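You operate a simulated robot arm through the tools that you are given. There is no shell and no other tool. Be economical: measure what you need, move in short steps, check, and stop when the job is done.

Carry out the task below with a simulated robot arm. There is one attempt and no reset: what you move stays moved.

TASK
Put the green seal ring on the right end of the work bench away on the top of the wood bench. Stack the white filter marked "fuel" from the right end of the work bench on top of the white filter labelled "water". Put the white lamp on the top of the long table. Count the grey pads on the top of the long table, then put as many of the rope bags from the top of the long table on the top of the desk. Fetch the blue pad and set it in the open top of the tool chest. Open the front shutter, put the white can on the front middle shelf, then shut the shutter. Fetch the 10 A fuse from the top of the long table and stand it on top of the silver gauge. Open the bottom drawer, put the blue can on the top of the desk away in the inside of the tool chest's bottom drawer and shut the drawer again. Open the top drawer, put the orange lamp from the right end of the work bench in the inside of the tool chest's top drawer, then shut the drawer. Close the clear lid. The order is free. Set down upright: white can, fuse, blue can.

Only the result counts: the job must be done as asked and must still hold three seconds after the hand-in. Knocking over, shifting, dropping, spilling or breaking anything else fails it. A push-on lid holds only when it is set on centred and level and pressed home; a screw cap is set on level and turned clockwise until tight.

THE ROBOT
A 6-joint arm with a four-finger gripper on a trunk, on a base that drives. Base frame: it is fixed to the floor where the robot stands at the start and does not move with it; the origin is under the middle of the robot, x ahead of it, y to its left, z up; the surface under the hand at the start is at about z = 86. Units: cm, rad, N and s.
Its first joint turns from -2.897 to 2.897 rad. Places, roughly: blue can [-75, 250, 75]; blue pad (10x8x3 cm) [60, 300, 80]; bottom drawer [-180, 340, 40]; clear lid [1260, 310, 130]; front middle shelf [310, 550, 100]; front shutter [310, 520, 120]; fuse [125, 275, 75]; green seal ring (5x5x2 cm) [60, -10, 90]; grey pad (12x7x3 cm) [160, 270, 80]; inside of the tool chest's bottom drawer [-180, 330, 30]; inside of the tool chest's top drawer [-180, 330, 80]; open top of the tool chest [-180, 320, 110]; orange lamp [125, 0, 100]; rope bag [100, 275, 75]; silver gauge [100, 300, 75]; top drawer [-180, 340, 90]; top of the desk [-80, 250, 70]; top of the long table [140, 290, 70]; top of the wood bench [1230, 190, 90]; white can [100, 275, 75]; white filter [50, -25, 100]; white lamp [100, 0, 100]. Payload 3.43 kg.
The TCP is the grasp point between the finger pads, 3 cm short of the fingertips. In the tool frame z runs along the fingers and y along their closing line. Largest opening 12 cm; the body of the gripper starts 8.5 cm behind the TCP.
Orientation is told as [roll, pitch, yaw] about the base's x, y, z axes, in that order, counted from this pose: with the fingers straight down and closing along the base's y, the tool's x points along the base's -x, its y along +y and its z along -z.

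THE INTERFACE
- The arm moves only by the tool send_rows. Its argument "motion" is a list of rows, each a list of 6 numbers: the shift along the tool's x, y, z in cm, then the turn, a rotation vector about the tool's x, y, z in degrees. In form: [[tx, ty, tz, ax, ay, az], ...]. A call has 1 to 20 rows; each row shifts and turns the commanded pose from where the row before left it, along the tool's axes as they then stand. "grip" is the closure, from 0 (fully open) to 1 (shut), set as the call begins (left out, the last holds). A row lasts 0.2 s, in which the tool goes at most 5 cm and 0.15 rad; a call with a longer step from one row to the next is refused whole, and so is a gripper value outside its range. A pose out of reach is approached as far as the arm can. The call stops where the force on the tool passes 40 N (or 10 N more than at its start, if that is more) or the arm is blocked; 0.2 s more then pass. The fingers move at their own pace and stop on an object; they squeeze with about 20 N. The grip force told is the motor's: it shows also when the fingers shut on nothing. Time passes only in rows, and 0.2 s behind the last, so rows that do not move let the fingers close. It gives the time, the measured TCP pose, the force on the tool (base axes), the opening and the grip force at its end, in the units of the frame above (readings bear some noise), with the torque about the TCP (base axes, N m) and any sound that the robot's microphone picked up.
- Cameras (640 x 400 px; columns grow to the right, rows downward): "scene" is now at [-20.98, 15.07, 125.47]; the picture's right is [-0.44, -0.90, 0.01], its down [-0.14, 0.06, -0.99] and it looks along [0.89, -0.43, -0.15] (base axes); focal length 277 px, centre (320, 200). "wrist" rides on the gripper at [7.1, -1.7, -12.1] in the tool frame; the picture's right is [0.23, 0.97, 0.00], its down [-0.81, 0.19, -0.55] and it looks along [-0.54, 0.13, 0.83] (tool axes); focal length 275 px, centre (320, 200). There is no depth. A picture from a camera that has moved, and an enlarged one, comes with that camera's place and axes in the base frame and with its lens.
- snapshot(camera): a new picture of that camera. No time passes.
- roll_base(legs): drives the robot by 1 to 6 legs, each [ahead, turn to the left] in cm and rad, along the robot's own axes; the way and the turn of a leg run together, so that a leg with both is an arc; at most 150 cm and 3.142 rad a leg. The arm and the cameras ride along, it lands a little off, and it stops where it bumps. It gives what a move gives.
- head_to(pan, tilt): turns the head with the scene camera to pan (to the left, within 2.496 rad either way) and tilt (down, from -0.506 to 1.204), counted from straight ahead of the robot. It gives what a move gives.
- zoom(camera, box): a new picture of the part [left, top, right, bottom] of that camera's present view, enlarged. No time passes.
- finish_job(): hands the job in; it is judged then, once.

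Go step by step. Nothing tells you exact positions but the pictures and the camera data: compare them with the known pose of the tool, close in by small moves and look again before you grip or let go. The budget is 598 turns and 360 pictures, counting those below and the enlarged ones. Unless the task says otherwise, let go and move clear before handing in.

The tools are called after "Call:" by a JSON object that holds its "fn" and its "kwargs". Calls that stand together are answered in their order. send_rows: Moves the arm, as the interface text tells. Its arguments: {"type":"object","properties":{"motion":{"type":"array","items":{"type":"array","items":{"type":"number"}}},"grip":{"type":"number"}},"required":["motion"]} The other tools are called the same way: roll_base (legs) drives the base; head_to (pan, tilt) turns the head that bears the scene camera; snapshot (camera) takes a picture; zoom (camera, box) takes an enlarged picture of a part of a camera's view; finish_job () hands the job in.

At the start:

```text
t: 0.0
ee_pos: [56.08, -22.56, 118.69]
tcp_rot: [-0.004, 0.001, 0.002]
ft_force: [-0.4, -0.4, -0.4]
wrist_torque: [-0.02, -0.04, 0.01]
finger_gap: 12.0
finger_force: 0.0
robot x, y, heading: [0.05, -0.11, -0.002]
head pan, tilt: [-0.45, 0.138]
```

scene: 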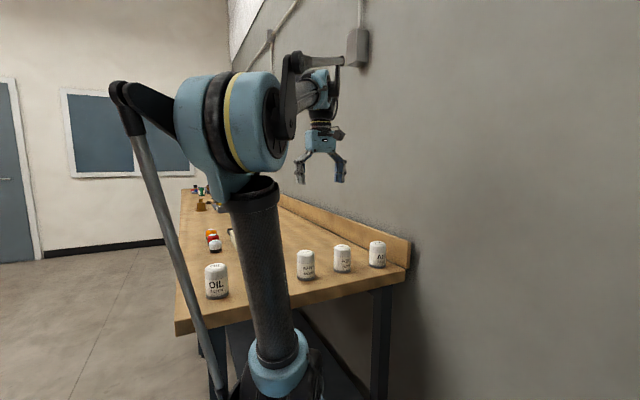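
wrist: 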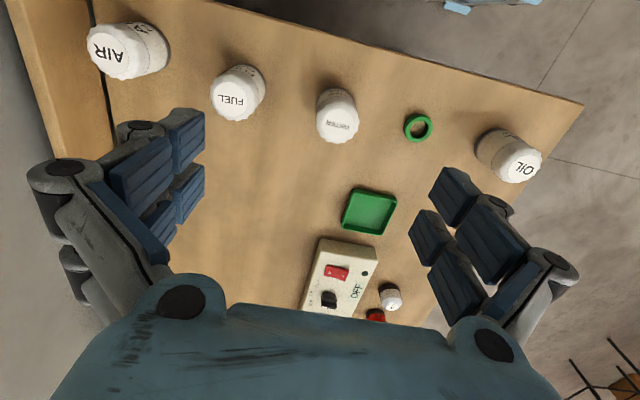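

I see the right end of the work bench with the filters, ring and lamps. First I look around to learn the layout.

Call:
{"fn": "zoom", "kwargs": {"camera": "wrist", "box": [180, 40, 560, 330]}}

Call:
{"fn": "head_to", "kwargs": {"pan": 0.4, "tilt": 0.15}}

Call:
{"fn": "snapshot", "kwargs": {"camera": "scene"}}

Call:
{"fn": "head_to", "kwargs": {"pan": 1.5, "tilt": 0.15}}

Call:
{"fn": "snapshot", "kwargs": {"camera": "scene"}}

```text
1.38 times, centred on (370, 185) of wrist
camera zoom: at [48.93, -24.22, 130.76], right [-0.23, 0.97, 0.0], down [0.81, 0.19, 0.55], along [0.54, 0.13, -0.83], focal length 380 px, centre (251, 221)
```

zoom: 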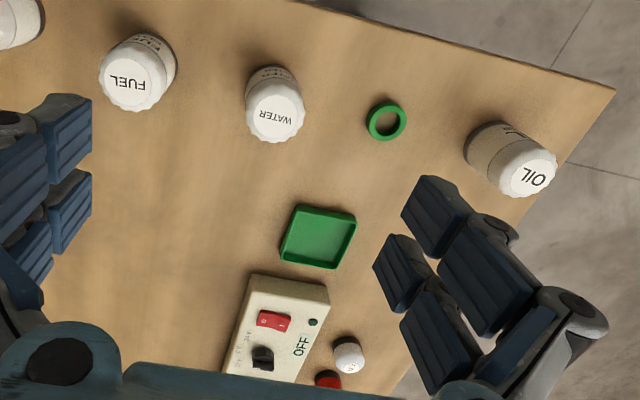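

```text
t: 1.2
ee_pos: [54.74, -22.43, 119.48]
tcp_rot: [-0.001, -0.01, 0.006]
ft_force: [0.3, 0.0, 0.1]
wrist_torque: [0.02, 0.01, -0.01]
finger_gap: 12.01
finger_force: 0.0
robot x, y, heading: [-0.06, 0.22, -0.003]
head pan, tilt: [0.4, 0.15]
```

```text
356 pictures are left
camera scene: at [-20.77, 22.7, 125.36], right [0.39, -0.92, -0.01], down [-0.15, -0.06, -0.99], along [0.91, 0.38, -0.16], focal length 277 px, centre (320, 200)
```

scene: 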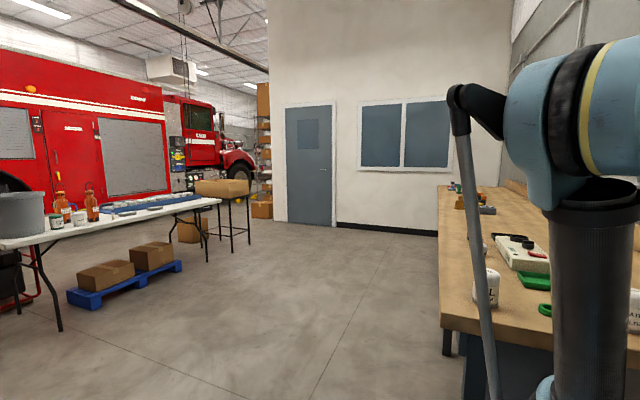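

```text
t: 2.5
ee_pos: [54.77, -22.53, 119.34]
tcp_rot: [-0.003, -0.01, 0.002]
ft_force: [0.7, -0.3, 0.6]
wrist_torque: [-0.04, -0.02, -0.03]
finger_gap: 11.99
finger_force: 0.1
robot x, y, heading: [0.07, 0.38, 0.002]
head pan, tilt: [1.499, 0.15]
```

```text
355 pictures are left
camera scene: at [-28.64, 28.36, 125.46], right [1.0, -0.07, -0.01], down [-0.02, -0.15, -0.99], along [0.07, 0.99, -0.15], focal length 277 px, centre (320, 200)
```

scene: 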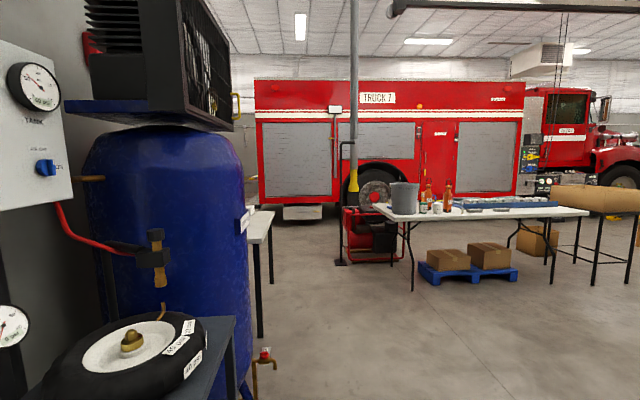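

The layout is clear: long table beyond to the left, fire truck behind it. I start with the FUEL filter: move above it with a partly closed gripper and look.

Call:
{"fn": "send_rows", "kwargs": {"motion": [[-1.6, -3.3, 2.5, 0, 0, 0], [-1.6, -3.3, 2.5, 0, 0, 0], [-1.6, -3.2, 2.5, 0, 0, 0], [0, 0, 0, 0, 0, 0]], "grip": 0.25}}

Call:
{"fn": "snapshot", "kwargs": {"camera": "wrist"}}

Call:
{"fn": "head_to", "kwargs": {"pan": -0.6, "tilt": 0.3}}

Call:
{"fn": "snapshot", "kwargs": {"camera": "scene"}}

```text
t: 3.5
ee_pos: [59.54, -32.31, 111.87]
tcp_rot: [0.0, -0.013, 0.003]
ft_force: [0.6, 0.3, -0.2]
wrist_torque: [0.01, -0.02, -0.02]
finger_gap: 8.99
finger_force: 0.0
robot x, y, heading: [-0.05, 0.22, -0.001]
head pan, tilt: [1.499, 0.15]
```

```text
354 pictures are left
camera wrist: at [52.15, -34.06, 123.92], right [-0.23, 0.97, 0.0], down [0.8, 0.19, 0.56], along [0.55, 0.13, -0.83], focal length 275 px, centre (320, 200)
```

wrist: 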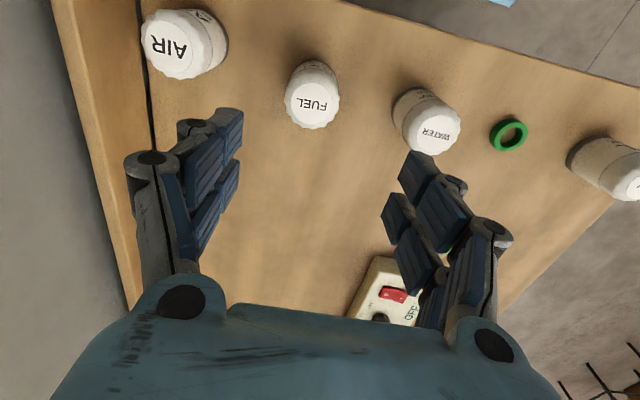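

```text
t: 5.5
ee_pos: [59.44, -32.39, 111.99]
tcp_rot: [-0.001, -0.013, 0.002]
ft_force: [-0.2, 0.2, 0.4]
wrist_torque: [-0.02, -0.01, -0.01]
finger_gap: 9.01
finger_force: 0.0
robot x, y, heading: [0.24, 0.03, 0.0]
head pan, tilt: [-0.6, 0.3]
```

```text
353 pictures are left
camera scene: at [-21.62, 13.84, 123.97], right [-0.56, -0.83, 0.01], down [-0.26, 0.17, -0.95], along [0.78, -0.54, -0.31], focal length 277 px, centre (320, 200)
```

scene: 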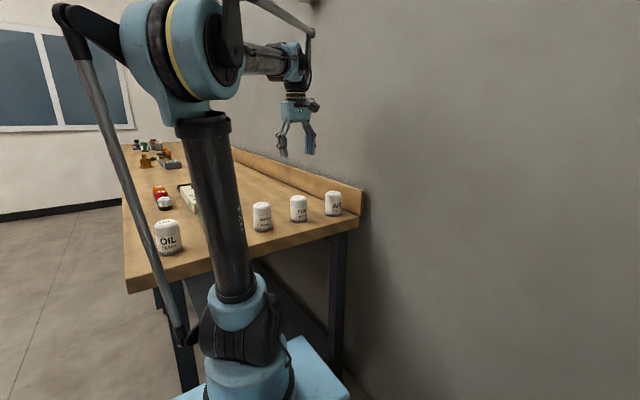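

FUEL top sits near (60.4, -33.0, 93.5). Align and lower partway, then check.

Call:
{"fn": "send_rows", "kwargs": {"motion": [[-0.9, -0.65, 3.5, 0, 0, 0], [0, 0, 3.5, 0, 0, 0], [0, 0, 3, 0, 0, 0], [0, 0, 0, 0, 0, 0]]}}

Call:
{"fn": "snapshot", "kwargs": {"camera": "wrist"}}

```text
t: 6.5
ee_pos: [60.59, -32.9, 101.94]
tcp_rot: [-0.001, -0.012, 0.003]
ft_force: [0.2, -0.1, 0.3]
wrist_torque: [0.0, -0.01, 0.03]
finger_gap: 8.99
finger_force: 0.1
robot x, y, heading: [0.23, -0.07, 0.0]
head pan, tilt: [-0.6, 0.3]
```

```text
352 pictures are left
camera wrist: at [53.26, -34.59, 113.91], right [-0.23, 0.97, 0.0], down [0.8, 0.19, 0.56], along [0.55, 0.13, -0.83], focal length 275 px, centre (320, 200)
```

wrist: 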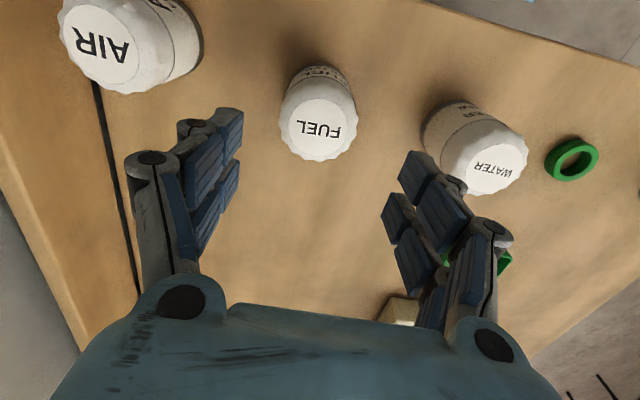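

Alignment over FUEL is good; lower and grip it.

Call:
{"fn": "send_rows", "kwargs": {"motion": [[0, 0, 4, 0, 0, 0], [0, 0, 4, 0, 0, 0], [0, 0, 3.2, 0, 0, 0], [0, 0, 0, 0, 0, 0]]}}

Call:
{"fn": "send_rows", "kwargs": {"motion": [[0, 0, 0, 0, 0, 0], [0, 0, 0, 0, 0, 0], [0, 0, 0, 0, 0, 0]], "grip": 1}}

Call:
{"fn": "snapshot", "kwargs": {"camera": "wrist"}}

```text
t: 7.5
ee_pos: [60.76, -32.87, 90.69]
tcp_rot: [-0.001, -0.011, 0.005]
ft_force: [0.3, 0.2, 0.0]
wrist_torque: [0.01, -0.01, 0.01]
finger_gap: 9.0
finger_force: 0.1
robot x, y, heading: [-0.19, 0.14, -0.002]
head pan, tilt: [-0.6, 0.3]
```

```text
t: 8.3
ee_pos: [60.75, -32.9, 90.72]
tcp_rot: [-0.002, -0.009, 0.003]
ft_force: [-0.2, -1.1, 0.2]
wrist_torque: [-0.1, 0.02, -0.02]
finger_gap: 5.88
finger_force: 19.7
robot x, y, heading: [-0.34, -0.05, -0.001]
head pan, tilt: [-0.6, 0.3]
```

```text
351 pictures are left
camera wrist: at [53.33, -34.65, 102.65], right [-0.23, 0.97, 0.0], down [0.8, 0.19, 0.56], along [0.55, 0.13, -0.83], focal length 275 px, centre (320, 200)
```

wrist: 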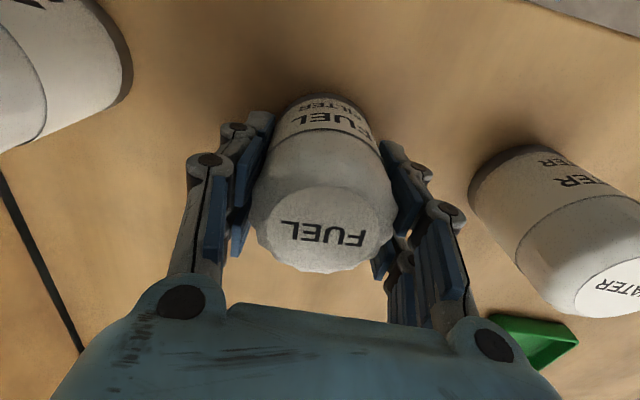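

FUEL is held. Lift it and measure the WATER filter.

Call:
{"fn": "send_rows", "kwargs": {"motion": [[0, 0, -3, 0, 0, 0], [0, 0, -4, 0, 0, 0], [0, 0, -4, 0, 0, 0], [0, 0, -4, 0, 0, 0], [0, 0, 0, 0, 0, 0]]}}

Call:
{"fn": "snapshot", "kwargs": {"camera": "wrist"}}

```text
t: 9.5
ee_pos: [60.79, -33.03, 105.8]
tcp_rot: [-0.002, -0.01, 0.001]
ft_force: [1.0, -0.4, -3.0]
wrist_torque: [0.02, 0.0, 0.02]
finger_gap: 5.9
finger_force: 19.5
robot x, y, heading: [-0.19, -0.01, -0.002]
head pan, tilt: [-0.6, 0.3]
```

```text
350 pictures are left
camera wrist: at [53.26, -34.68, 117.7], right [-0.23, 0.97, 0.0], down [0.8, 0.19, 0.56], along [0.55, 0.13, -0.83], focal length 275 px, centre (320, 200)
```

wrist: 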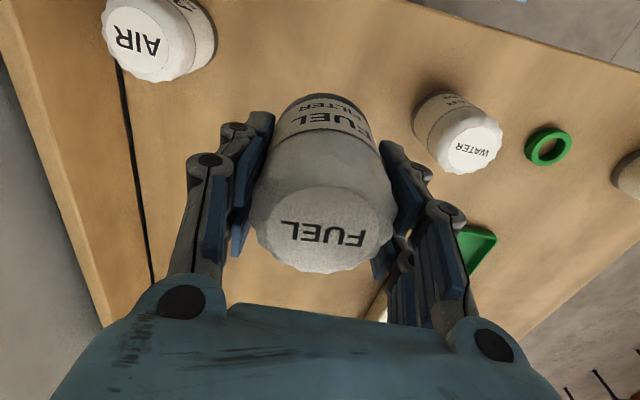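

WATER is about (60.4, -18.2). Move over it, staying high.

Call:
{"fn": "send_rows", "kwargs": {"motion": [[0, 4.9, 0, 0, 0, 0], [0, 4.9, 0, 0, 0, 0], [0.2, 4.9, 0, 0, 0, 0], [0, 0, 0, 0, 0, 0]]}}

Call:
{"fn": "snapshot", "kwargs": {"camera": "wrist"}}

Call:
{"fn": "zoom", "kwargs": {"camera": "scene", "box": [220, 80, 380, 280]}}

```text
t: 10.5
ee_pos: [60.43, -18.19, 105.72]
tcp_rot: [-0.003, -0.013, 0.002]
ft_force: [0.0, 0.4, -3.3]
wrist_torque: [0.01, -0.02, -0.02]
finger_gap: 5.9
finger_force: 19.7
robot x, y, heading: [-0.15, 0.15, 0.002]
head pan, tilt: [-0.6, 0.3]
```

```text
349 pictures are left
camera wrist: at [53.07, -19.89, 117.66], right [-0.23, 0.97, 0.0], down [0.8, 0.19, 0.56], along [0.55, 0.13, -0.83], focal length 275 px, centre (320, 200)
```

wrist: 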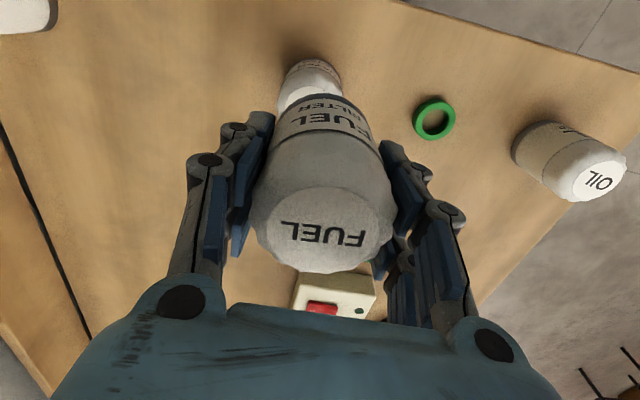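

```text
2.00 times, centred on (300, 180) of scene
camera zoom: at [-21.62, 13.83, 123.97], right [-0.57, -0.82, 0.01], down [-0.26, 0.17, -0.95], along [0.78, -0.54, -0.31], focal length 553 px, centre (360, 240)
```

zoom: 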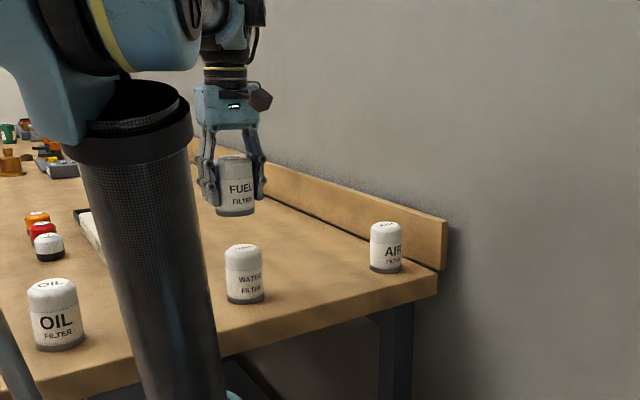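

Check the lateral alignment with an enlarged view.

Call:
{"fn": "zoom", "kwargs": {"camera": "wrist", "box": [240, 40, 400, 140]}}

```text
4.00 times, centred on (320, 90) of wrist
camera zoom: at [53.07, -19.89, 117.66], right [-0.23, 0.97, 0.0], down [0.8, 0.19, 0.56], along [0.55, 0.13, -0.83], focal length 1101 px, centre (320, 640)
```

zoom: 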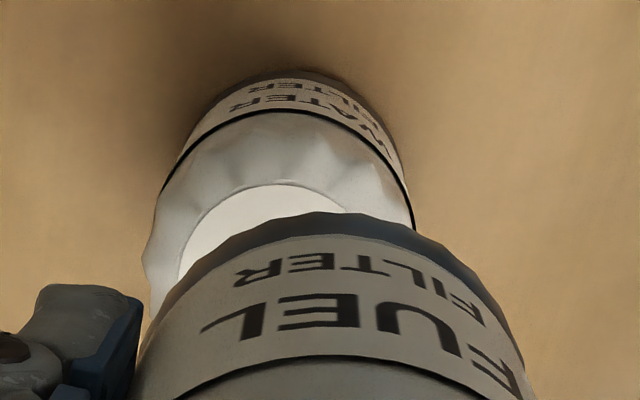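

WATER looks about 0.6 cm further toward -y. Shift and lower partly, then compare again.

Call:
{"fn": "send_rows", "kwargs": {"motion": [[0, -0.6, 2, 0, 0, 0], [0, 0, 2, 0, 0, 0], [0, 0, 0, 0, 0, 0]]}}

Call:
{"fn": "zoom", "kwargs": {"camera": "wrist", "box": [240, 40, 400, 140]}}

Call:
{"fn": "zoom", "kwargs": {"camera": "scene", "box": [240, 110, 320, 240]}}

```text
t: 11.3
ee_pos: [60.47, -18.82, 101.52]
tcp_rot: [-0.003, -0.01, 0.002]
ft_force: [0.0, 0.0, -3.5]
wrist_torque: [-0.01, -0.01, 0.0]
finger_gap: 5.88
finger_force: 19.8
robot x, y, heading: [-0.26, 0.01, -0.008]
head pan, tilt: [-0.6, 0.3]
```

```text
4.00 times, centred on (320, 90) of wrist
camera zoom: at [53.13, -20.57, 113.64], right [-0.23, 0.97, 0.0], down [0.8, 0.19, 0.56], along [0.55, 0.13, -0.83], focal length 1101 px, centre (320, 640)
```

zoom: 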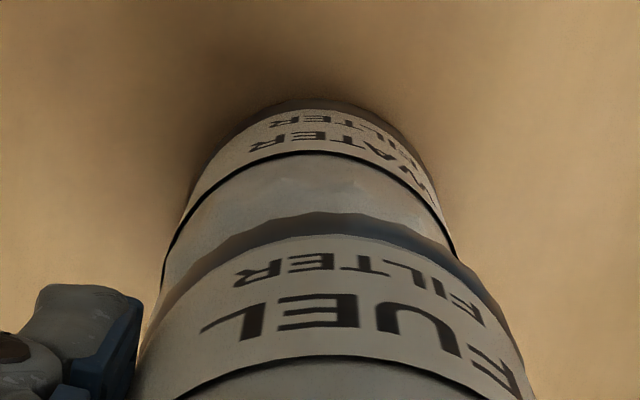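

```text
3.08 times, centred on (280, 175) of scene
camera zoom: at [-21.62, 13.83, 123.97], right [-0.57, -0.82, 0.01], down [-0.26, 0.17, -0.95], along [0.78, -0.54, -0.31], focal length 851 px, centre (443, 277)
```

zoom: 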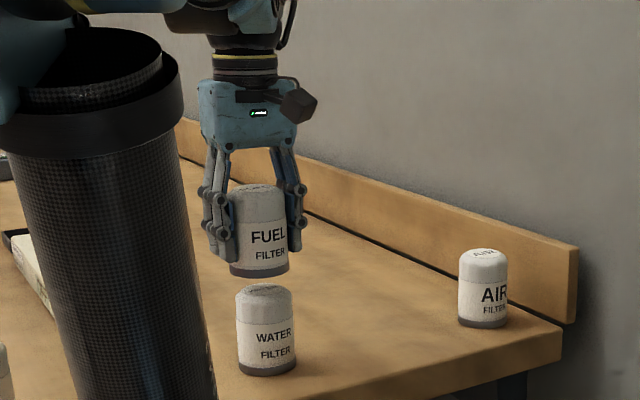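

Both views agree on a further -0.45 cm in y. Shift, lower to just above contact and check.

Call:
{"fn": "send_rows", "kwargs": {"motion": [[0, -0.45, 1, 0, 0, 0], [0, 0, 1, 0, 0, 0], [0, 0, 0, 0, 0, 0]]}}

Call:
{"fn": "zoom", "kwargs": {"camera": "wrist", "box": [240, 40, 400, 140]}}

Call:
{"fn": "zoom", "kwargs": {"camera": "scene", "box": [260, 150, 320, 240]}}

```text
t: 12.1
ee_pos: [60.52, -19.31, 99.62]
tcp_rot: [-0.002, -0.009, 0.001]
ft_force: [0.1, 0.8, -3.2]
wrist_torque: [0.0, -0.04, 0.01]
finger_gap: 5.88
finger_force: 20.1
robot x, y, heading: [0.33, -0.02, -0.002]
head pan, tilt: [-0.6, 0.3]
```

```text
4.00 times, centred on (320, 90) of wrist
camera zoom: at [53.13, -21.03, 111.63], right [-0.23, 0.97, 0.0], down [0.8, 0.19, 0.56], along [0.55, 0.13, -0.83], focal length 1101 px, centre (320, 640)
```

zoom: 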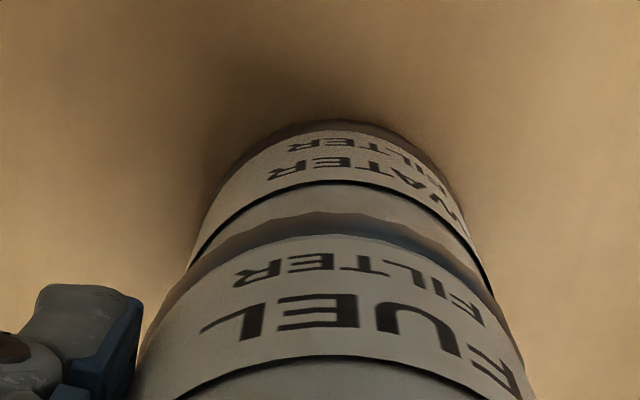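

```text
4.44 times, centred on (290, 195) of scene
camera zoom: at [-21.62, 13.83, 123.97], right [-0.57, -0.82, 0.01], down [-0.26, 0.17, -0.95], along [0.78, -0.54, -0.31], focal length 1230 px, centre (453, 222)
```

zoom: 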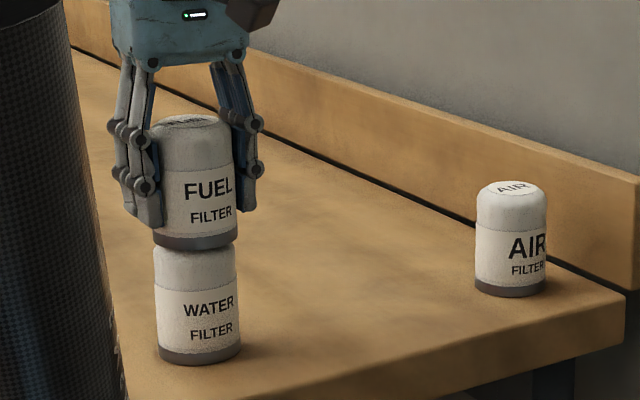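

Well aligned. Lower gently to contact.

Call:
{"fn": "send_rows", "kwargs": {"motion": [[0, 0, 0.3, 0, 0, 0], [0, 0, 0.3, 0, 0, 0], [0, 0, 0, 0, 0, 0]]}}

Call:
{"fn": "zoom", "kwargs": {"camera": "scene", "box": [260, 150, 320, 240]}}

```text
t: 12.9
ee_pos: [60.49, -19.29, 99.04]
tcp_rot: [0.0, -0.011, 0.001]
ft_force: [-1.3, -0.8, 13.9]
wrist_torque: [-0.02, 0.12, -0.07]
finger_gap: 5.91
finger_force: 19.9
robot x, y, heading: [-0.35, -0.05, 0.002]
head pan, tilt: [-0.6, 0.3]
```

```text
4.44 times, centred on (290, 195) of scene
camera zoom: at [-21.67, 13.84, 123.96], right [-0.57, -0.82, 0.01], down [-0.26, 0.17, -0.95], along [0.78, -0.54, -0.31], focal length 1230 px, centre (453, 222)
```

zoom: 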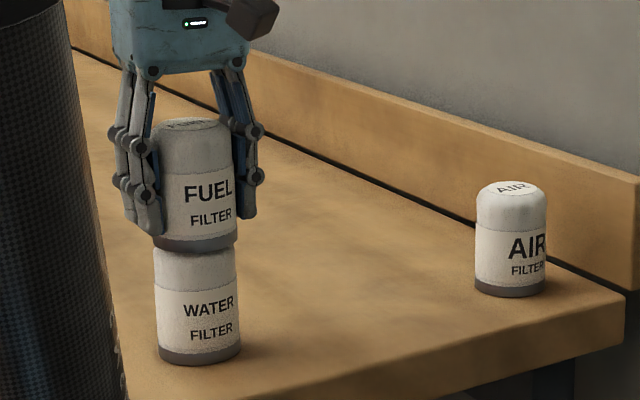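

Contact felt. Release and rise.

Call:
{"fn": "send_rows", "kwargs": {"motion": [[0, 0, 0, 0, 0, 0], [0, 0, 0, 0, 0, 0]], "grip": 0.3}}

Call:
{"fn": "send_rows", "kwargs": {"motion": [[0, 0, -3, 0, 0, 0], [0, 0, -4, 0, 0, 0], [0, 0, -4, 0, 0, 0], [0, 0, -4, 0, 0, 0], [0, 0, 0, 0, 0, 0]]}}

Call:
{"fn": "snapshot", "kwargs": {"camera": "wrist"}}

Call:
{"fn": "zoom", "kwargs": {"camera": "scene", "box": [120, 130, 320, 255]}}

```text
t: 13.5
ee_pos: [60.53, -19.31, 99.06]
tcp_rot: [-0.002, -0.013, 0.001]
ft_force: [0.9, 0.3, -0.4]
wrist_torque: [-0.04, 0.0, 0.0]
finger_gap: 8.41
finger_force: 0.1
robot x, y, heading: [-0.24, 0.0, 0.003]
head pan, tilt: [-0.6, 0.3]
```

```text
t: 14.7
ee_pos: [60.24, -19.13, 114.16]
tcp_rot: [-0.005, -0.011, 0.001]
ft_force: [0.2, 0.8, 0.3]
wrist_torque: [0.01, 0.0, -0.01]
finger_gap: 8.4
finger_force: 0.0
robot x, y, heading: [-0.06, -0.24, 0.004]
head pan, tilt: [-0.6, 0.3]
```

```text
341 pictures are left
camera wrist: at [52.93, -20.91, 126.1], right [-0.23, 0.97, 0.0], down [0.8, 0.19, 0.56], along [0.55, 0.13, -0.83], focal length 275 px, centre (320, 200)
```

wrist: 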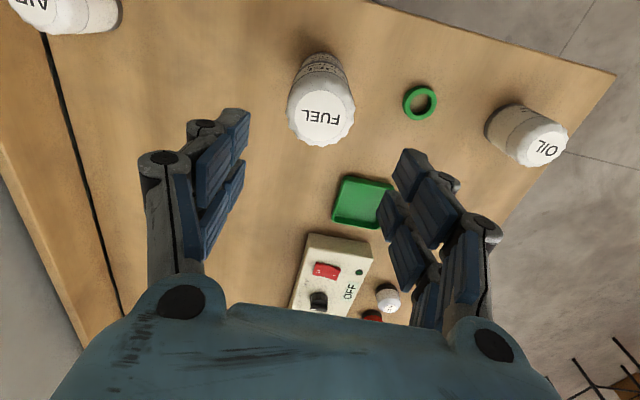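

```text
3.20 times, centred on (220, 192) of scene
camera zoom: at [-21.63, 13.83, 123.97], right [-0.57, -0.82, 0.01], down [-0.26, 0.17, -0.95], along [0.78, -0.54, -0.31], focal length 886 px, centre (640, 224)
```

zoom: 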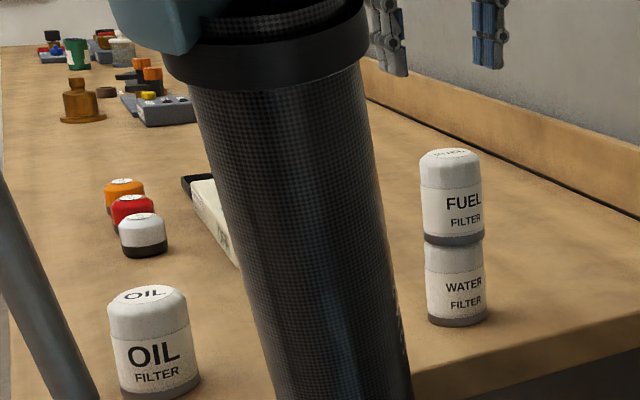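

Filters are stacked upright. Next the lamps: they are near x≈100–125, so I'll drive around to the bench front.

Call:
{"fn": "roll_base", "kwargs": {"legs": [[0, 1.5], [75, 0], [0, -1.4], [95, 0]]}}

Call:
{"fn": "head_to", "kwargs": {"pan": -1.3, "tilt": 0.35}}

Call:
{"fn": "snapshot", "kwargs": {"camera": "scene"}}

Call:
{"fn": "head_to", "kwargs": {"pan": 1.2, "tilt": 0.2}}

Call:
{"fn": "snapshot", "kwargs": {"camera": "scene"}}

```text
t: 31.5
ee_pos: [161.79, 73.76, 114.15]
tcp_rot: [-0.001, -0.012, 0.121]
ft_force: [0.7, 1.3, 0.2]
wrist_torque: [-0.04, -0.02, -0.03]
finger_gap: 8.4
finger_force: 0.0
robot x, y, heading: [99.78, 85.41, 0.116]
head pan, tilt: [-0.6, 0.3]
```

```text
t: 32.5
ee_pos: [160.49, 73.7, 114.7]
tcp_rot: [-0.003, -0.024, 0.122]
ft_force: [0.3, 0.2, 1.0]
wrist_torque: [-0.01, 0.03, 0.0]
finger_gap: 8.4
finger_force: 0.1
robot x, y, heading: [99.98, 85.27, 0.116]
head pan, tilt: [-1.3, 0.351]
```

```text
339 pictures are left
camera scene: at [71.8, 92.63, 123.57], right [-0.93, -0.38, 0.01], down [-0.14, 0.32, -0.94], along [0.35, -0.87, -0.35], focal length 277 px, centre (320, 200)
```

scene: 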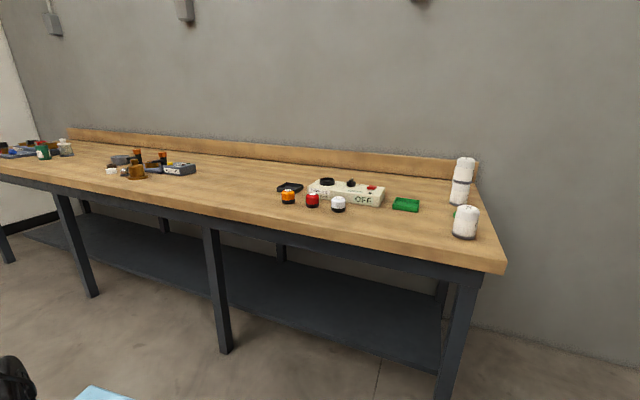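

```text
t: 34.8
ee_pos: [160.43, 73.71, 114.83]
tcp_rot: [-0.002, -0.023, 0.122]
ft_force: [-0.2, -0.7, 0.1]
wrist_torque: [0.02, 0.01, 0.01]
finger_gap: 8.39
finger_force: 0.0
robot x, y, heading: [100.05, 85.73, 0.112]
head pan, tilt: [1.201, 0.201]
```

```text
338 pictures are left
camera scene: at [70.62, 110.28, 124.96], right [0.97, -0.25, -0.01], down [-0.06, -0.19, -0.98], along [0.24, 0.95, -0.2], focal length 277 px, centre (320, 200)
```

scene: 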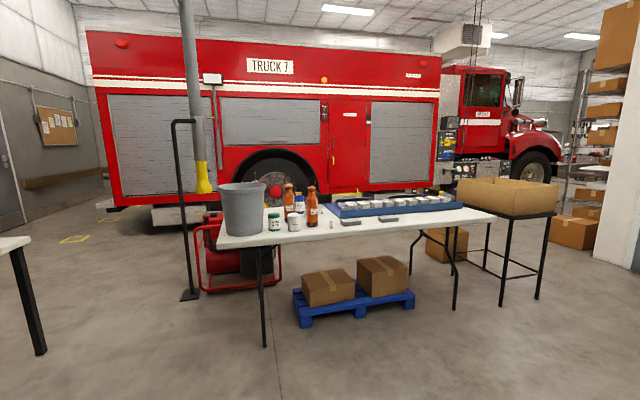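

Now enlarged views of the lamps on the bench and of the long table.

Call:
{"fn": "zoom", "kwargs": {"camera": "scene", "box": [210, 160, 370, 260]}}

Call:
{"fn": "zoom", "kwargs": {"camera": "scene", "box": [320, 160, 520, 260]}}

```text
4.00 times, centred on (290, 210) of scene
camera zoom: at [70.62, 110.28, 124.96], right [0.97, -0.25, -0.01], down [-0.06, -0.19, -0.98], along [0.24, 0.95, -0.2], focal length 1107 px, centre (440, 160)
```

zoom: 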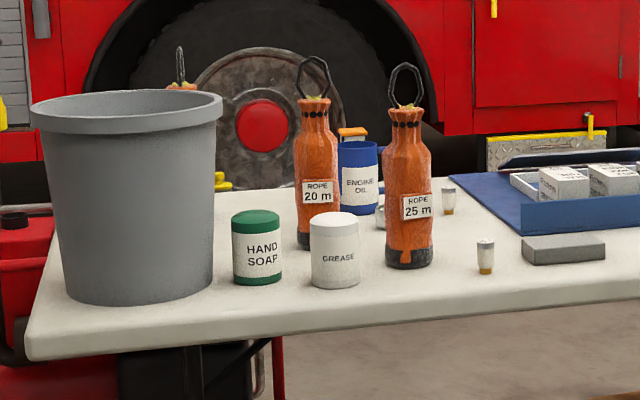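

```text
3.20 times, centred on (420, 210) of scene
camera zoom: at [70.62, 110.28, 124.96], right [0.97, -0.25, -0.01], down [-0.06, -0.19, -0.98], along [0.24, 0.95, -0.2], focal length 886 px, centre (0, 168)
```

zoom: 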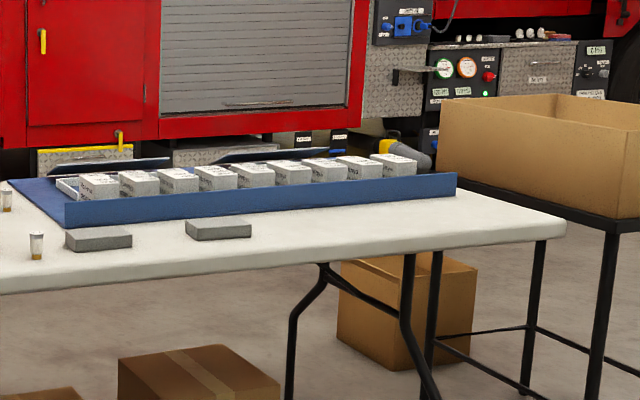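

Turn to face the bench.

Call:
{"fn": "roll_base", "kwargs": {"legs": [[0, -1.687]]}}

Call:
{"fn": "head_to", "kwargs": {"pan": -0.1, "tilt": 0.4}}

Call:
{"fn": "snapshot", "kwargs": {"camera": "wrist"}}

Call:
{"fn": "snapshot", "kwargs": {"camera": "scene"}}

```text
t: 39.8
ee_pos: [81.82, 26.38, 114.78]
tcp_rot: [-0.003, -0.022, -1.547]
ft_force: [-0.4, 0.3, 0.6]
wrist_torque: [-0.01, 0.01, -0.01]
finger_gap: 8.39
finger_force: 0.0
robot x, y, heading: [100.93, 85.89, -1.551]
head pan, tilt: [1.201, 0.201]
```

```text
t: 41.3
ee_pos: [81.7, 27.72, 115.48]
tcp_rot: [-0.001, -0.035, -1.545]
ft_force: [-0.4, 0.7, 0.1]
wrist_torque: [0.0, 0.02, -0.02]
finger_gap: 8.41
finger_force: 0.0
robot x, y, heading: [100.69, 85.69, -1.549]
head pan, tilt: [-0.099, 0.4]
```

```text
335 pictures are left
camera wrist: at [79.81, 35.28, 127.28], right [0.97, 0.25, -0.01], down [0.21, -0.79, 0.58], along [0.14, -0.56, -0.81], focal length 275 px, centre (320, 200)
```

wrist: 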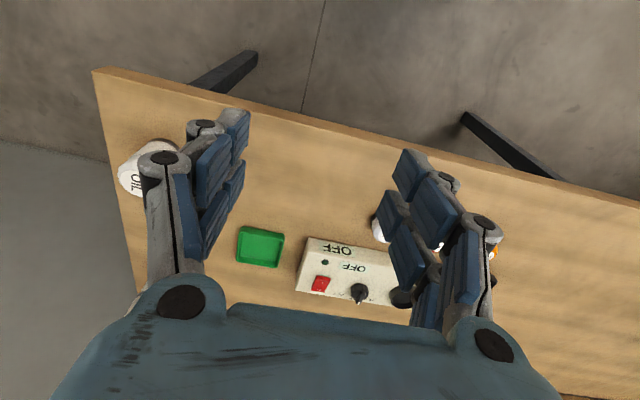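

```text
334 pictures are left
camera scene: at [118.51, 106.29, 123.03], right [-1.0, 0.08, 0.0], down [0.03, 0.4, -0.92], along [-0.07, -0.91, -0.4], focal length 277 px, centre (320, 200)
```

scene: 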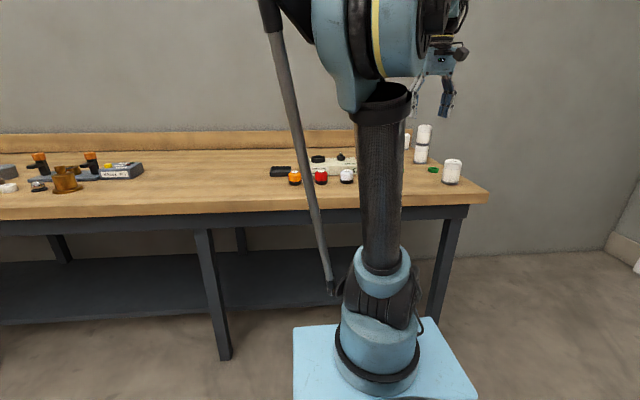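

The white lamp is about (99.6, 6.7). Move above it and level the tool.

Call:
{"fn": "send_rows", "kwargs": {"motion": [[-3.2, 2.9, 1.6, 0, 2, 0], [-3.2, 2.9, 1.6, 0, 0, 0], [-3.2, 2.9, 1.6, 0, 0, 0], [-3.2, 2.9, 1.6, 0, 0, 0], [-3.2, 2.9, 1.6, 0, 0, 0], [-3.2, 2.9, 1.6, 0, 0, 0], [0, 0, 0, 0, 0, 0]], "grip": 0.35}}

Call:
{"fn": "snapshot", "kwargs": {"camera": "wrist"}}

```text
t: 42.9
ee_pos: [99.63, 9.07, 105.78]
tcp_rot: [-0.003, -0.001, -1.547]
ft_force: [0.2, 0.5, 0.0]
wrist_torque: [-0.04, -0.02, -0.02]
finger_gap: 7.77
finger_force: 0.1
robot x, y, heading: [100.81, 85.61, -1.554]
head pan, tilt: [-0.099, 0.4]
```

```text
333 pictures are left
camera wrist: at [97.7, 16.07, 117.89], right [0.97, 0.25, 0.0], down [0.21, -0.81, 0.55], along [0.14, -0.54, -0.83], focal length 275 px, centre (320, 200)
```

wrist: 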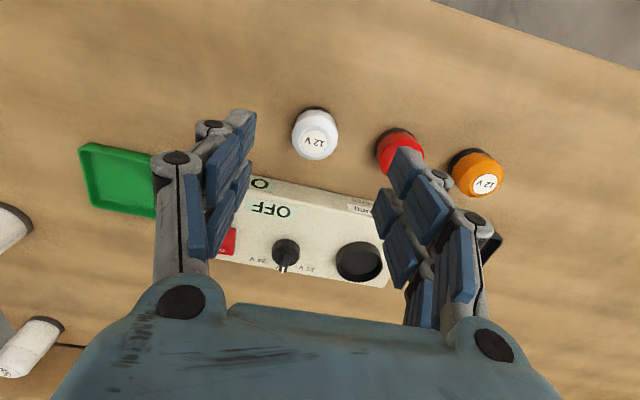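

Call:
{"fn": "send_rows", "kwargs": {"motion": [[-3.4, 0.2, 2, 0, 0, 0], [0, 0, 4, 0, 0, 0], [0, 0, 4, 0, 0, 0], [0, 0, 0, 0, 0, 0]]}}

Call:
{"fn": "snapshot", "kwargs": {"camera": "wrist"}}

```text
t: 43.9
ee_pos: [99.67, 5.71, 95.85]
tcp_rot: [-0.003, 0.0, -1.546]
ft_force: [-0.5, 0.8, 1.5]
wrist_torque: [-0.01, 0.0, -0.01]
finger_gap: 7.81
finger_force: 0.1
robot x, y, heading: [100.65, 85.96, -1.553]
head pan, tilt: [-0.099, 0.4]
```

```text
332 pictures are left
camera wrist: at [97.82, 12.66, 107.91], right [0.97, 0.25, 0.0], down [0.21, -0.81, 0.55], along [0.14, -0.54, -0.83], focal length 275 px, centre (320, 200)
```

wrist: 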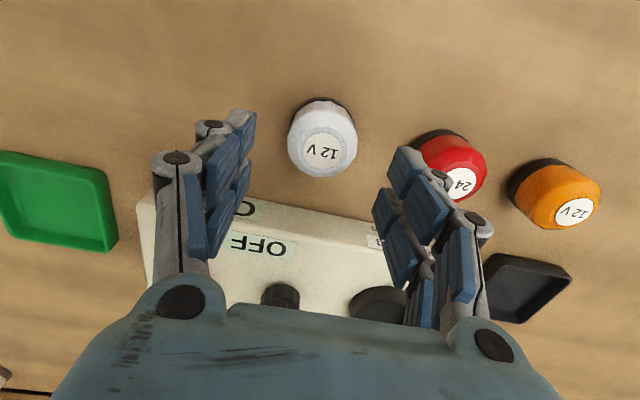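

Call:
{"fn": "send_rows", "kwargs": {"motion": [[0.1, 0.2, 3.3, 0, 0, 0], [0, 0, 3, 0, 0, 0], [0, 0, 0, 0, 0, 0]]}}

Call:
{"fn": "send_rows", "kwargs": {"motion": [[0, 0, 0, 0, 0, 0], [0, 0, 0, 0, 0, 0], [0, 0, 0, 0, 0, 0]], "grip": 1}}

Call:
{"fn": "send_rows", "kwargs": {"motion": [[0, 0, -4, 0, 0, 0], [0, 0, -5, 0, 0, 0], [0, 0, -5, 0, 0, 0], [0, 0, -5, 0, 0, 0], [0, 0, 0, 0, 0, 0]]}}

Call:
{"fn": "snapshot", "kwargs": {"camera": "wrist"}}

```text
t: 44.7
ee_pos: [99.92, 5.63, 89.54]
tcp_rot: [-0.003, 0.0, -1.545]
ft_force: [-1.1, -0.1, -0.4]
wrist_torque: [-0.01, 0.0, 0.0]
finger_gap: 7.8
finger_force: 0.0
robot x, y, heading: [100.91, 85.41, -1.55]
head pan, tilt: [-0.099, 0.4]
```

```text
t: 45.5
ee_pos: [99.92, 5.55, 89.72]
tcp_rot: [-0.002, 0.0, -1.545]
ft_force: [0.4, -0.6, 0.0]
wrist_torque: [-0.03, -0.01, 0.02]
finger_gap: 4.87
finger_force: 19.8
robot x, y, heading: [100.49, 85.7, -1.553]
head pan, tilt: [-0.099, 0.4]
```

```text
t: 46.7
ee_pos: [99.98, 5.7, 108.66]
tcp_rot: [-0.001, 0.001, -1.547]
ft_force: [0.1, 0.3, -0.2]
wrist_torque: [0.01, 0.01, 0.01]
finger_gap: 4.89
finger_force: 19.2
robot x, y, heading: [101.0, 85.68, -1.551]
head pan, tilt: [-0.099, 0.4]
```

```text
331 pictures are left
camera wrist: at [98.16, 12.78, 120.74], right [0.97, 0.25, 0.0], down [0.21, -0.81, 0.55], along [0.14, -0.54, -0.83], focal length 275 px, centre (320, 200)
```

wrist: 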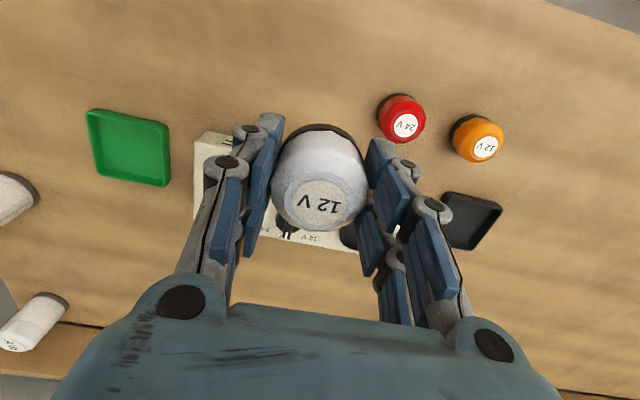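

White lamp is held. Drive to the long table, in front of its right half.

Call:
{"fn": "send_rows", "kwargs": {"motion": [[4, 0, -2, 0, 0, 0], [4, 0, -2, 0, 0, 0], [4, 0, -2, 0, 0, 0]]}}

Call:
{"fn": "roll_base", "kwargs": {"legs": [[0, 2.606], [105, 0], [0, 0.515]]}}

Call:
{"fn": "head_to", "kwargs": {"pan": -0.1, "tilt": 0.4}}

Call:
{"fn": "snapshot", "kwargs": {"camera": "scene"}}

Call:
{"fn": "snapshot", "kwargs": {"camera": "wrist"}}

```text
t: 47.5
ee_pos: [99.73, 17.61, 114.84]
tcp_rot: [-0.002, 0.0, -1.546]
ft_force: [0.1, -1.1, -0.7]
wrist_torque: [0.07, 0.0, 0.0]
finger_gap: 4.87
finger_force: 19.7
robot x, y, heading: [101.04, 85.9, -1.551]
head pan, tilt: [-0.099, 0.4]
```

```text
t: 61.6
ee_pos: [155.67, 245.12, 114.81]
tcp_rot: [-0.001, 0.0, 1.571]
ft_force: [1.1, -1.2, -0.8]
wrist_torque: [-0.01, 0.01, 0.04]
finger_gap: 4.88
finger_force: 19.8
robot x, y, heading: [153.61, 177.11, 1.563]
head pan, tilt: [-0.099, 0.4]
```

```text
t: 62.2
ee_pos: [155.58, 243.73, 115.52]
tcp_rot: [0.0, -0.012, 1.57]
ft_force: [0.6, -0.2, -0.6]
wrist_torque: [-0.02, 0.0, -0.01]
finger_gap: 4.88
finger_force: 19.7
robot x, y, heading: [153.07, 177.67, 1.566]
head pan, tilt: [-0.099, 0.4]
```

```text
330 pictures are left
camera scene: at [135.05, 157.11, 123.03], right [0.99, -0.1, 0.0], down [-0.04, -0.4, -0.92], along [0.1, 0.91, -0.4], focal length 277 px, centre (320, 200)
```

scene: 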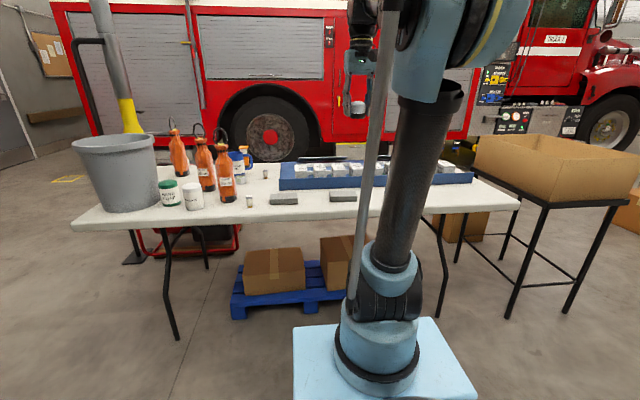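

```text
329 pictures are left
camera wrist: at [157.19, 236.49, 127.52], right [-0.97, -0.23, 0.0], down [-0.19, 0.8, 0.56], along [-0.13, 0.55, -0.83], focal length 275 px, centre (320, 200)
```

wrist: 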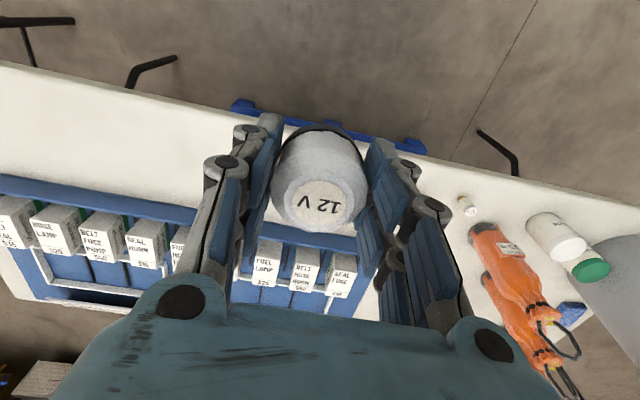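

Table is clear to the right of the second pad. Move the lamp over about (180, 268).

Call:
{"fn": "send_rows", "kwargs": {"motion": [[-3.5, -3.5, 0, 0, 0.7, 0], [-3.5, -3.5, 0, 0, 0, 0], [-3.5, -3.5, 0, 0, 0, 0], [-3.5, -3.5, 0, 0, 0, 0], [-3.5, -3.5, 0, 0, 0, 0], [-3.5, -3.5, 0, 0, 0, 0], [-3.3, -3.5, 0, 0, 0, 0], [0, 0, 3, 0, 0, 0], [0, 0, 5, 0, 0, 0], [0, 0, 5, 0, 0, 0], [0, 0, 0, 0, 0, 0]]}}

Call:
{"fn": "snapshot", "kwargs": {"camera": "wrist"}}

Call:
{"fn": "snapshot", "kwargs": {"camera": "scene"}}

```text
t: 64.6
ee_pos: [180.03, 267.96, 102.58]
tcp_rot: [-0.001, -0.002, 1.572]
ft_force: [0.2, 0.3, 0.2]
wrist_torque: [0.01, 0.0, -0.04]
finger_gap: 4.89
finger_force: 19.6
robot x, y, heading: [153.31, 177.31, 1.567]
head pan, tilt: [-0.099, 0.4]
```

```text
328 pictures are left
camera wrist: at [181.71, 260.85, 114.62], right [-0.97, -0.23, 0.0], down [-0.19, 0.81, 0.55], along [-0.13, 0.54, -0.83], focal length 275 px, centre (320, 200)
```

wrist: 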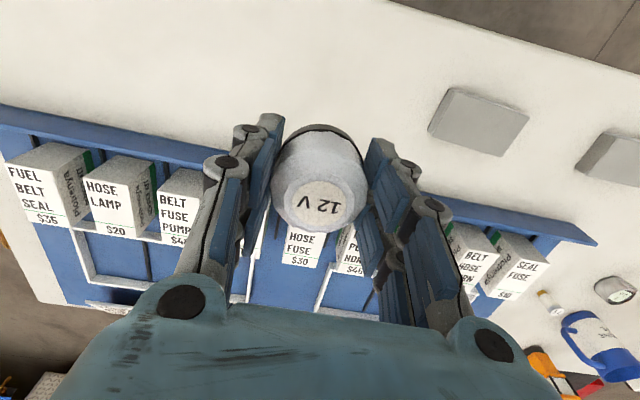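

```text
327 pictures are left
camera scene: at [135.05, 157.12, 123.03], right [0.99, -0.1, 0.0], down [-0.04, -0.4, -0.92], along [0.1, 0.91, -0.4], focal length 277 px, centre (320, 200)
```

scene: 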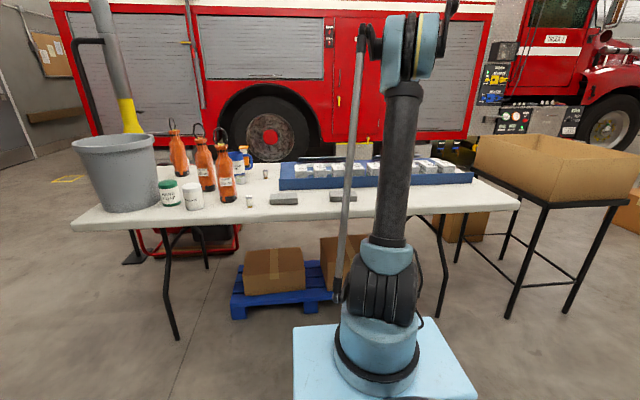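

Call:
{"fn": "send_rows", "kwargs": {"motion": [[0, 0, 5, 0, 0, 0], [0, 0, 5, 0, 0, 0], [0, 0, 5, 0, 0, 0], [0, 0, 5, 0, 0, 0], [0, 0, 0, 0, 0, 0]]}}

Call:
{"fn": "snapshot", "kwargs": {"camera": "wrist"}}

```text
t: 65.8
ee_pos: [180.2, 267.96, 82.55]
tcp_rot: [0.0, 0.001, 1.571]
ft_force: [-0.1, -0.6, -0.9]
wrist_torque: [-0.03, -0.02, 0.01]
finger_gap: 4.87
finger_force: 20.1
robot x, y, heading: [153.02, 177.46, 1.57]
head pan, tilt: [-0.099, 0.4]
```

```text
326 pictures are left
camera wrist: at [181.73, 260.82, 94.58], right [-0.97, -0.23, 0.0], down [-0.19, 0.81, 0.55], along [-0.13, 0.54, -0.83], focal length 275 px, centre (320, 200)
```

wrist: 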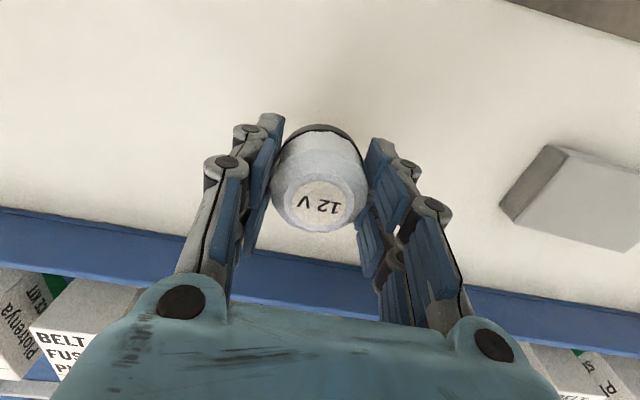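

Call:
{"fn": "send_rows", "kwargs": {"motion": [[0, 0, 1, 0, 0, 0], [0, 0, 1, 0, 0, 0], [0, 0, 1, 0, 0, 0], [0, 0, 1, 0, 0, 0], [0, 0, 0, 0, 0, 0]]}}

Call:
{"fn": "snapshot", "kwargs": {"camera": "wrist"}}

```text
t: 67.0
ee_pos: [180.05, 268.07, 78.73]
tcp_rot: [-0.001, 0.001, 1.57]
ft_force: [-0.2, -1.0, -1.4]
wrist_torque: [-0.04, 0.03, 0.0]
finger_gap: 4.88
finger_force: 20.2
robot x, y, heading: [153.35, 177.06, 1.562]
head pan, tilt: [-0.099, 0.4]
```

```text
325 pictures are left
camera wrist: at [181.73, 260.91, 90.68], right [-0.97, -0.23, 0.0], down [-0.19, 0.81, 0.55], along [-0.13, 0.54, -0.83], focal length 275 px, centre (320, 200)
```

wrist: 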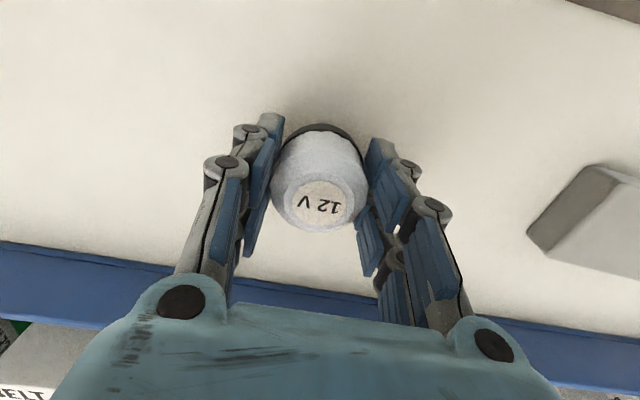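

Call:
{"fn": "send_rows", "kwargs": {"motion": [[0, 0, 0.6, 0, 0, 0], [0, 0, 0.5, 0, 0, 0], [0, 0, 0, 0, 0, 0]]}}

```text
t: 67.8
ee_pos: [180.25, 268.07, 77.71]
tcp_rot: [-0.001, -0.001, 1.57]
ft_force: [1.5, 1.5, 5.1]
wrist_torque: [0.04, -0.01, -0.02]
finger_gap: 4.86
finger_force: 20.0
robot x, y, heading: [153.31, 176.6, 1.566]
head pan, tilt: [-0.099, 0.4]
```

Contact; release the lamp and rise.

Call:
{"fn": "send_rows", "kwargs": {"motion": [[0, 0, 0, 0, 0, 0], [0, 0, 0, 0, 0, 0]], "grip": 0.4}}

Call:
{"fn": "send_rows", "kwargs": {"motion": [[0, 0, -4, 0, 0, 0], [0, 0, -5, 0, 0, 0], [0, 0, -5, 0, 0, 0], [0, 0, -5, 0, 0, 0], [0, 0, -5, 0, 0, 0], [0, 0, -5, 0, 0, 0], [0, 0, -5, 0, 0, 0], [0, 0, -5, 0, 0, 0], [0, 0, 0, 0, 0, 0]]}}

Call:
{"fn": "snapshot", "kwargs": {"camera": "wrist"}}

Call:
{"fn": "zoom", "kwargs": {"camera": "scene", "box": [60, 110, 300, 230]}}

```text
t: 68.4
ee_pos: [180.15, 267.95, 77.58]
tcp_rot: [-0.001, 0.0, 1.571]
ft_force: [-0.1, 0.0, -0.1]
wrist_torque: [0.02, 0.0, -0.02]
finger_gap: 7.18
finger_force: 0.1
robot x, y, heading: [153.0, 176.84, 1.572]
head pan, tilt: [-0.099, 0.4]
```

```text
t: 70.4
ee_pos: [180.18, 268.14, 116.76]
tcp_rot: [-0.002, 0.001, 1.57]
ft_force: [-0.4, -0.2, 0.1]
wrist_torque: [-0.01, -0.01, -0.01]
finger_gap: 7.21
finger_force: 0.0
robot x, y, heading: [153.48, 177.12, 1.568]
head pan, tilt: [-0.099, 0.4]
```

```text
324 pictures are left
camera wrist: at [181.68, 260.91, 128.72], right [-0.97, -0.23, 0.0], down [-0.19, 0.81, 0.55], along [-0.13, 0.54, -0.83], focal length 275 px, centre (320, 200)
```

wrist: 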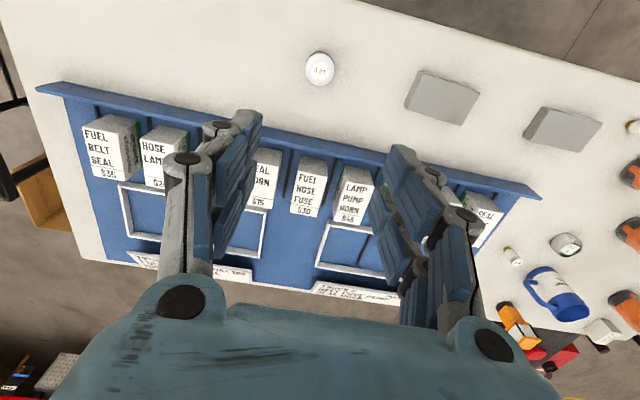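

```text
2.67 times, centred on (180, 170) of scene
camera zoom: at [135.05, 157.11, 123.03], right [0.99, -0.1, 0.0], down [-0.04, -0.4, -0.92], along [0.1, 0.91, -0.4], focal length 738 px, centre (693, 280)
```

zoom: 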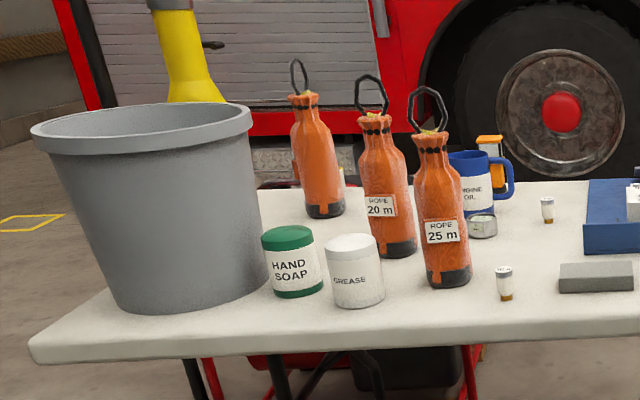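

The lamp stands on the table. I retract the arm and move the base left along the table to inspect the rest of it.

Call:
{"fn": "send_rows", "kwargs": {"motion": [[3.5, 3.4, -0.5, 0, 0, 0], [3.5, 3.4, -0.5, 0, 0, 0], [3.5, 3.4, -0.5, 0, 0, 0], [3.5, 3.4, -0.5, 0, 0, 0], [3.5, 3.4, -0.5, 0, 0, 0], [3.5, 3.4, -0.5, 0, 0, 0], [3.5, 3.4, -0.5, 0, 0, 0], [3.5, 3.4, -0.5, 0, 0, 0]], "grip": 0}}

Call:
{"fn": "roll_base", "kwargs": {"legs": [[0, 1.57], [58, 0], [0, -1.57]]}}

Call:
{"fn": "snapshot", "kwargs": {"camera": "wrist"}}

Call:
{"fn": "snapshot", "kwargs": {"camera": "scene"}}

```text
t: 72.2
ee_pos: [152.91, 240.1, 120.42]
tcp_rot: [-0.001, 0.001, 1.572]
ft_force: [0.7, 0.7, -0.4]
wrist_torque: [-0.05, 0.02, -0.03]
finger_gap: 11.98
finger_force: 0.0
robot x, y, heading: [153.02, 177.02, 1.569]
head pan, tilt: [-0.099, 0.4]
```

```text
t: 84.1
ee_pos: [95.69, 241.09, 120.5]
tcp_rot: [-0.003, 0.001, 1.563]
ft_force: [-0.6, -0.2, -0.1]
wrist_torque: [-0.06, -0.02, -0.01]
finger_gap: 11.98
finger_force: 0.1
robot x, y, heading: [93.74, 178.34, 1.556]
head pan, tilt: [-0.099, 0.4]
```

```text
322 pictures are left
camera wrist: at [97.19, 233.91, 132.47], right [-0.98, -0.22, 0.0], down [-0.19, 0.81, 0.55], along [-0.12, 0.54, -0.83], focal length 275 px, centre (320, 200)
```

wrist: 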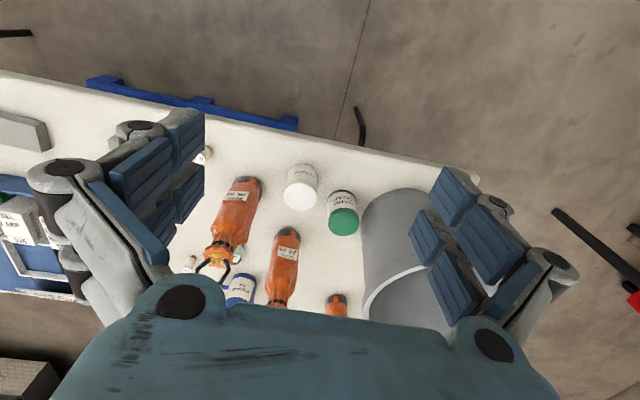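

```text
321 pictures are left
camera scene: at [75.56, 158.29, 123.03], right [0.99, -0.11, 0.0], down [-0.04, -0.4, -0.92], along [0.11, 0.91, -0.4], focal length 277 px, centre (320, 200)
```

scene: 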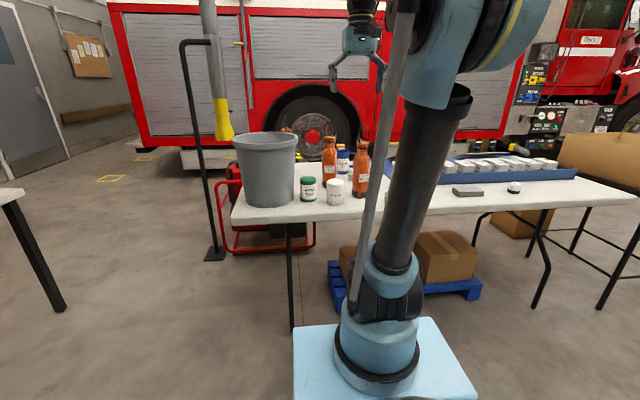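

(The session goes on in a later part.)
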